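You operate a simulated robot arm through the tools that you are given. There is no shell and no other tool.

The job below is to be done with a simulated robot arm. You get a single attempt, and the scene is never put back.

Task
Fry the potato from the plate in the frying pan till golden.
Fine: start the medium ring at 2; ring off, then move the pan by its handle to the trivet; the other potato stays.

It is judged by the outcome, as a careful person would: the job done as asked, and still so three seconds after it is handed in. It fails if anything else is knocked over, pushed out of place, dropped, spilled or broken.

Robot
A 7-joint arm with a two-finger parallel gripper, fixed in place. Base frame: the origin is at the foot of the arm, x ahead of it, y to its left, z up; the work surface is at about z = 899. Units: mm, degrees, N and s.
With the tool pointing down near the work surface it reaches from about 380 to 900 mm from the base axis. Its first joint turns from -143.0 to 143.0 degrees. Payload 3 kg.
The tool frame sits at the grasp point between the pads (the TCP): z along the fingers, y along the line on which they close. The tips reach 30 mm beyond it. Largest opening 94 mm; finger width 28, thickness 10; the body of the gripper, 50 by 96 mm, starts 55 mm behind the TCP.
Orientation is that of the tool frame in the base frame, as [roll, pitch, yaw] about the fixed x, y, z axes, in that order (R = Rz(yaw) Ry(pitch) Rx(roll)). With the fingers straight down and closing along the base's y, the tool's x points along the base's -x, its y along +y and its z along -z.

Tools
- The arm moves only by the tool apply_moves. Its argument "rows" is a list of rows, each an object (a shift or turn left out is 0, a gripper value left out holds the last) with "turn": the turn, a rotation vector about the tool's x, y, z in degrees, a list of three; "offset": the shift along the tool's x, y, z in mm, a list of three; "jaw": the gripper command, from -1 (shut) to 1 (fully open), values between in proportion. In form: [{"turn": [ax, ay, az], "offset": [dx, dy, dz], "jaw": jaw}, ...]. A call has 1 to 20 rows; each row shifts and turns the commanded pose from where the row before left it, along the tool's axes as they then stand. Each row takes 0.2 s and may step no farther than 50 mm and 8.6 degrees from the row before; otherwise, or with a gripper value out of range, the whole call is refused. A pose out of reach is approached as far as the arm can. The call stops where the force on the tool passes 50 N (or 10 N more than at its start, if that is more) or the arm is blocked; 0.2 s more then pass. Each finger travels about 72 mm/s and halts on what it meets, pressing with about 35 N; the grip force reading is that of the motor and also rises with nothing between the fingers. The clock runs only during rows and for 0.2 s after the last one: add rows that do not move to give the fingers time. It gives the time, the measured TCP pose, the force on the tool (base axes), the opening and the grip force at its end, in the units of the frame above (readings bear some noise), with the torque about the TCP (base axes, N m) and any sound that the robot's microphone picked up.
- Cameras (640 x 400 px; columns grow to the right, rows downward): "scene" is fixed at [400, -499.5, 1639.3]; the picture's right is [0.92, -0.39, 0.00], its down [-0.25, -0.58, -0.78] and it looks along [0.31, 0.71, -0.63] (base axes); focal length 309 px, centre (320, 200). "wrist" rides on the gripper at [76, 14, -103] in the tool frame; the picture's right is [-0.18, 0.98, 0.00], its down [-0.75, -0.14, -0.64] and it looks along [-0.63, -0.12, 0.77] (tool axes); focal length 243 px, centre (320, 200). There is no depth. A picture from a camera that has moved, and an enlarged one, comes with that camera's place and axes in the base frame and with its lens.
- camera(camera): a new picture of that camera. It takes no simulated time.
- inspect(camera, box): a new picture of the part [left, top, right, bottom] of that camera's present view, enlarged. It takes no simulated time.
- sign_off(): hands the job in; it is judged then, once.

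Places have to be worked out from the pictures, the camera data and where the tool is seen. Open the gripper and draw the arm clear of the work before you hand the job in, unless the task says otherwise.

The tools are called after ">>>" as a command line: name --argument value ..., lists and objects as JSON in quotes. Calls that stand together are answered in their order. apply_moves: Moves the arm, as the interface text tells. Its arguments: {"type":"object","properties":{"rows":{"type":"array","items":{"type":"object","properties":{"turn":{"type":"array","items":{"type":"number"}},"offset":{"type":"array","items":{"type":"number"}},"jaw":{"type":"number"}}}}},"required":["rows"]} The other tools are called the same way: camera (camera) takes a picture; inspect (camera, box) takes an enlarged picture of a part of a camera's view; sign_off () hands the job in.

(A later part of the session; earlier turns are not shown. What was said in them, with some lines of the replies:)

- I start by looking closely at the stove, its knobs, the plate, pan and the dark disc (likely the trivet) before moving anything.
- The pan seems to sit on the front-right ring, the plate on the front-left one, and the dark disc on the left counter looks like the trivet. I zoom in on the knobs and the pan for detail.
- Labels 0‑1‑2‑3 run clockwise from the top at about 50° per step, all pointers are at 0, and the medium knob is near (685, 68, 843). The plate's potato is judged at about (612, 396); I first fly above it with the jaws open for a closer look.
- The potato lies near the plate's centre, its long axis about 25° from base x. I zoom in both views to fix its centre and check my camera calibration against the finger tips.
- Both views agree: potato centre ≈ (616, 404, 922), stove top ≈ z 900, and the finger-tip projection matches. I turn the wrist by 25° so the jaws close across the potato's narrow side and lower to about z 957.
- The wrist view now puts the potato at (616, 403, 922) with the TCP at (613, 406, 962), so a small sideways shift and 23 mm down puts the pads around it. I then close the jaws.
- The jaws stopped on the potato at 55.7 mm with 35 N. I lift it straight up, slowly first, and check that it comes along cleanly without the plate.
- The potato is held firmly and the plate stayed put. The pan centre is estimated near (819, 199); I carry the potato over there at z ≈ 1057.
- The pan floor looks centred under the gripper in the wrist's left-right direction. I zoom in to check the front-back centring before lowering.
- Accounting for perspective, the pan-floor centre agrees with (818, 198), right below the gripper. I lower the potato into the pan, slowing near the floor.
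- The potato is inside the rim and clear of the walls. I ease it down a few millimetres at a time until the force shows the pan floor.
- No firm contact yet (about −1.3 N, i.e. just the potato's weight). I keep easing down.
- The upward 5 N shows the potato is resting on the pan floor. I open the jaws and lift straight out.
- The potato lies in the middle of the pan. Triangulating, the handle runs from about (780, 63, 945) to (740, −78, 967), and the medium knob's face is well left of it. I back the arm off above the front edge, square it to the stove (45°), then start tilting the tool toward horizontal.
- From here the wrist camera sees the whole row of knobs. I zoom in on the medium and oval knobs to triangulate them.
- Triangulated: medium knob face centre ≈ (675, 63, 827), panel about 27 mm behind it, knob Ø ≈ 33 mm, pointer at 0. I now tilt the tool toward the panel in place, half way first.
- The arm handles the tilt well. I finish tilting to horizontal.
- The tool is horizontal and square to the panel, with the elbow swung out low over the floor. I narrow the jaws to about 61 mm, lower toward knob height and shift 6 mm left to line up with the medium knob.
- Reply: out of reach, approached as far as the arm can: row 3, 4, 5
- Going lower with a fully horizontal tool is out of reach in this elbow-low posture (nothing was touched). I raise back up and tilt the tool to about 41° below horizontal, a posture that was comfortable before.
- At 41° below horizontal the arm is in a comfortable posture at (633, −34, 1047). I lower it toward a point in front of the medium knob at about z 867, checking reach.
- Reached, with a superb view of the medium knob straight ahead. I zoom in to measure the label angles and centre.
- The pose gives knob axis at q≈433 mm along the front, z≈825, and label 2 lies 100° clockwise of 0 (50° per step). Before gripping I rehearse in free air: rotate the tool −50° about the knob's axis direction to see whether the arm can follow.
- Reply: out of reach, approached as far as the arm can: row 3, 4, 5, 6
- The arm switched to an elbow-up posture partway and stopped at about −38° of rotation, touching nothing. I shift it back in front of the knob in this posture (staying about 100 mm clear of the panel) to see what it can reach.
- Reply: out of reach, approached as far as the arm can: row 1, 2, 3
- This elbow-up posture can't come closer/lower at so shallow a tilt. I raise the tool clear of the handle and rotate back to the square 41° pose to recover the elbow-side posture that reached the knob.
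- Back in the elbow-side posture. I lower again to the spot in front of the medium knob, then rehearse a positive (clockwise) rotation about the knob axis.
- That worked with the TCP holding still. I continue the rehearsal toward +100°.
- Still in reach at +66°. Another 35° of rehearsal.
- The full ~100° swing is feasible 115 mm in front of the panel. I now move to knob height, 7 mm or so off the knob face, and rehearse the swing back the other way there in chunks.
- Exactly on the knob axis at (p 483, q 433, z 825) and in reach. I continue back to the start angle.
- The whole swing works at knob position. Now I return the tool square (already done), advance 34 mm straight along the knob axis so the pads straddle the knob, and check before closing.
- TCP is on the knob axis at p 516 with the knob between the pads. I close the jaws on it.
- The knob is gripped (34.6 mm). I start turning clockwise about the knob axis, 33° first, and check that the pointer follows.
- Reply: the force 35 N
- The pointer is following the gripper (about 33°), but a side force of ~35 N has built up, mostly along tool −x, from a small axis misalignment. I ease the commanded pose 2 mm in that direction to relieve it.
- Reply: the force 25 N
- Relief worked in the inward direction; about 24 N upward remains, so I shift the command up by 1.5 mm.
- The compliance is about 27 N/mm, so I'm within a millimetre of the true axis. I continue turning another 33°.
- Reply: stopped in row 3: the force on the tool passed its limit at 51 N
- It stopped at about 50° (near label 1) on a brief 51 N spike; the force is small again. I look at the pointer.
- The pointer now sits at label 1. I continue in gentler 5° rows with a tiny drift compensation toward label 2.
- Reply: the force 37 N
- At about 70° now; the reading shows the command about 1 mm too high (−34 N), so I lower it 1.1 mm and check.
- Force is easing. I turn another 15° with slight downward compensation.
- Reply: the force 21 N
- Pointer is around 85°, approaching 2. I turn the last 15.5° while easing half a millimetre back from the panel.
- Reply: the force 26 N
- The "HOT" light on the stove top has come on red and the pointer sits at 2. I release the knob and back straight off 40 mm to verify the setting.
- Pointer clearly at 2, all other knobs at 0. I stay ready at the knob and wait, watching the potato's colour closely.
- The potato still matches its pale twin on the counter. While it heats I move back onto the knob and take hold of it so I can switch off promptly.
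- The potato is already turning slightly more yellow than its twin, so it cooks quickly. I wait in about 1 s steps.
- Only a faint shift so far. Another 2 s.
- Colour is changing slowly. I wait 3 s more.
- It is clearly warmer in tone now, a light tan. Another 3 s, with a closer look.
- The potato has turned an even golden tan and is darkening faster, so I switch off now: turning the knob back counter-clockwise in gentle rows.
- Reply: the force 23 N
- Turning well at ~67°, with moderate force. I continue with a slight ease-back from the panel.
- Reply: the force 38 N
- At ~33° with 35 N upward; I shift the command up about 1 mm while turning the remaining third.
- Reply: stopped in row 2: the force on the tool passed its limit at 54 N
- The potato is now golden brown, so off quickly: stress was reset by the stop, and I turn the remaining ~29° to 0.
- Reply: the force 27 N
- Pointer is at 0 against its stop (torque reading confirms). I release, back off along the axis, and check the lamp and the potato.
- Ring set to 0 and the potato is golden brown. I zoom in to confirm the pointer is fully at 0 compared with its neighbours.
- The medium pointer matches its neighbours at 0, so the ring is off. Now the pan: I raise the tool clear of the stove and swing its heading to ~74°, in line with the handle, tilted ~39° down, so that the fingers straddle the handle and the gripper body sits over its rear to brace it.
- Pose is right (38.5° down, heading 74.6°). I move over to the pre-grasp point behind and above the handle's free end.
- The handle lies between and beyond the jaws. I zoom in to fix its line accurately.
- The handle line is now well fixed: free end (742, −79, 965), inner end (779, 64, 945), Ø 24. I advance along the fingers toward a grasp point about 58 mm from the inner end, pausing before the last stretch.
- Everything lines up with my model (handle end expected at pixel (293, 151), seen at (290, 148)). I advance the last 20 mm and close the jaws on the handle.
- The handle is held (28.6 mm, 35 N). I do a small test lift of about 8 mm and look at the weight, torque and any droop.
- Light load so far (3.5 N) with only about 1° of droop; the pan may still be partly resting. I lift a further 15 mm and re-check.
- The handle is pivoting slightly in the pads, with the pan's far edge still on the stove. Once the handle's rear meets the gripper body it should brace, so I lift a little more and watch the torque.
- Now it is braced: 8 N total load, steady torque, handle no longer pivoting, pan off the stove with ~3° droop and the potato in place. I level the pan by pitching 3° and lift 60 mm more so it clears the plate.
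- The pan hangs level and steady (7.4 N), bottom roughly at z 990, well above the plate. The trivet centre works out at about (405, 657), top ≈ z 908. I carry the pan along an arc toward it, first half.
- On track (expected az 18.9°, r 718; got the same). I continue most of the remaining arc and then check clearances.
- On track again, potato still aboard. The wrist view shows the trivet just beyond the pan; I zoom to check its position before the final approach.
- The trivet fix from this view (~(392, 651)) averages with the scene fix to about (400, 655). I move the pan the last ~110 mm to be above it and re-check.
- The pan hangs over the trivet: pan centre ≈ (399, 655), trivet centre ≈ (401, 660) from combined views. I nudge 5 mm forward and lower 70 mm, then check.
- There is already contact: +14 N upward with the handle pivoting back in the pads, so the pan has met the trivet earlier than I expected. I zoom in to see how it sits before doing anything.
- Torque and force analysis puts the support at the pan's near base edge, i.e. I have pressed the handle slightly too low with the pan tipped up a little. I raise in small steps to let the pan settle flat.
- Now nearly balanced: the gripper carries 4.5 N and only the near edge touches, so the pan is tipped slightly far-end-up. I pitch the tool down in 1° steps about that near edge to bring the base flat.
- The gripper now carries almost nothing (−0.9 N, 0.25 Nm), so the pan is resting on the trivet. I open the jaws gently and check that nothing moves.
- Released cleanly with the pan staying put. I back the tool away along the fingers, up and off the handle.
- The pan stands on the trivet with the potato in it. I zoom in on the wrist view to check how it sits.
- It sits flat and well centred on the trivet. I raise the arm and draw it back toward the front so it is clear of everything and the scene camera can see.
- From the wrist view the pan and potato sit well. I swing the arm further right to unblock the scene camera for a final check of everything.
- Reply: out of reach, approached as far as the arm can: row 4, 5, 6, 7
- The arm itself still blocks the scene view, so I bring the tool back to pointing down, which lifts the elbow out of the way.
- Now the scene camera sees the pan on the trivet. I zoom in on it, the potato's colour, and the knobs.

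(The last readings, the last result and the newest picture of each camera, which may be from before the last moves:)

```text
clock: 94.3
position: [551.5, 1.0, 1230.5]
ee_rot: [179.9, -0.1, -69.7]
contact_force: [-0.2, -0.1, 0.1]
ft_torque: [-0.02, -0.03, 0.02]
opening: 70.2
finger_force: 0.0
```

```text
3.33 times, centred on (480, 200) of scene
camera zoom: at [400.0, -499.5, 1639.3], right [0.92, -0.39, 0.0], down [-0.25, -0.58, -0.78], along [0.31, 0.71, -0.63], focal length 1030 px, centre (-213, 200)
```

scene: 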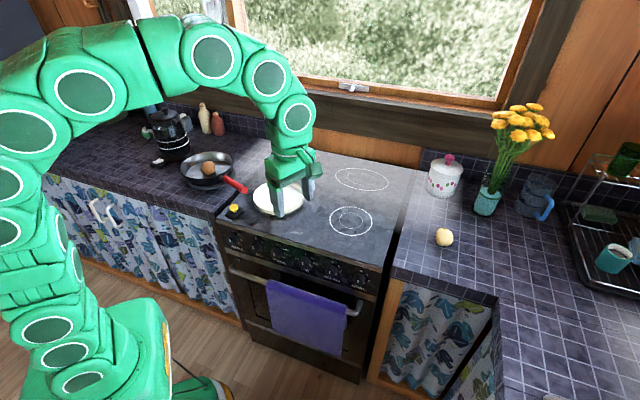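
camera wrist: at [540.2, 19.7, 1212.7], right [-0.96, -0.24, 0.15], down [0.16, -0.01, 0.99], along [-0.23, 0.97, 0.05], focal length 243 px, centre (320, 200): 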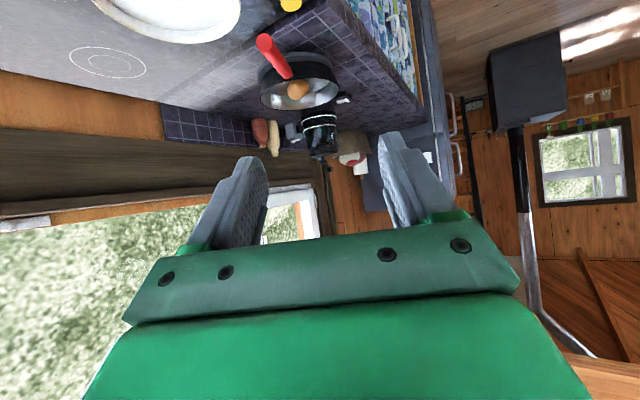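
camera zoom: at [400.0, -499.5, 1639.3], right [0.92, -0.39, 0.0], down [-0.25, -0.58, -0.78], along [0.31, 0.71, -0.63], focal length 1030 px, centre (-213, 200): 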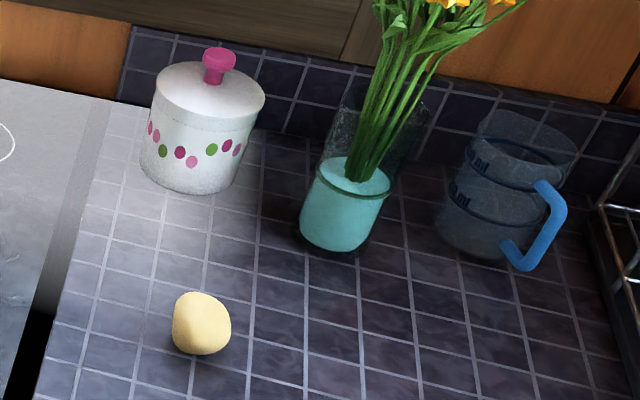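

Everything checks out: pan steady on the unmoved trivet, potato golden brown, all knobs at 0 and the HOT light now off, the other potato and all else untouched. I open the jaws fully and draw the arm back a little before handing in.

>>> apply_moves --rows '[{"offset": [-13.9, 37.5, -10], "jaw": 1}, {"offset": [-13.9, 37.5, -10], "jaw": 1}, {"offset": [0, 0, 0]}, {"offset": [0, 0, 0]}, {"offset": [0, 0, 0]}]'

>>> camera --camera "scene"

>>> inspect --camera "scene" --box '[165, 135, 265, 215]'

```text
clock: 95.5
position: [470.8, -0.4, 1251.1]
ee_rot: [179.9, 0.0, -69.8]
contact_force: [0.0, 0.3, 0.5]
ft_torque: [0.0, 0.0, 0.01]
opening: 94.3
finger_force: 0.0
```

```text
taken
```

scene: 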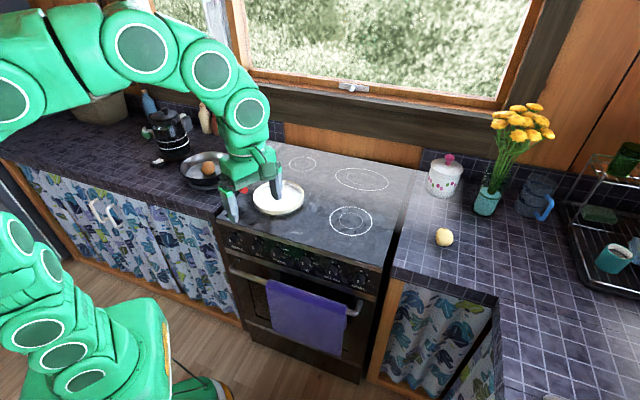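

```text
5.00 times, centred on (215, 175) of scene
camera zoom: at [400.0, -499.5, 1639.3], right [0.92, -0.39, 0.0], down [-0.25, -0.58, -0.78], along [0.31, 0.71, -0.63], focal length 1545 px, centre (845, 325)
```

zoom: 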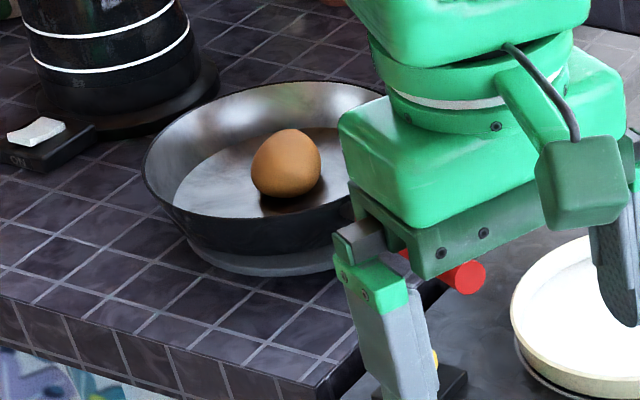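

The potato is golden brown in the pan, and the pan is steady on the trivet. The ring is off, the jaws are fully open, and the arm is well above and clear of the work at z ≈ 1250. I hand the job in.

>>> sign_off

```text
The job is handed in.
```

I fried the potato from the plate and handed the job in. It is golden brown, in the pan, and the pan is resting on the trivet.

- **Ring:** I set the medium ring to 2 for about 20 seconds, then turned it back to 0. All the knobs now read 0 and the HOT light is off.
- **Pan:** I lifted it by the handle after the ring was off. It sits flat on the trivet, up to about 20 mm off-centre by my estimate. The trivet did not move.
- **Colour:** The potato kept darkening during the roughly 4 seconds it took to turn the knob off. I would call it golden brown rather than pale gold.
- **Everything else:** The other potato is where it was. In the final camera views, the plate, kettle, bottles and the rest look undisturbed.

The gripper is open and the arm is raised clear of the work.
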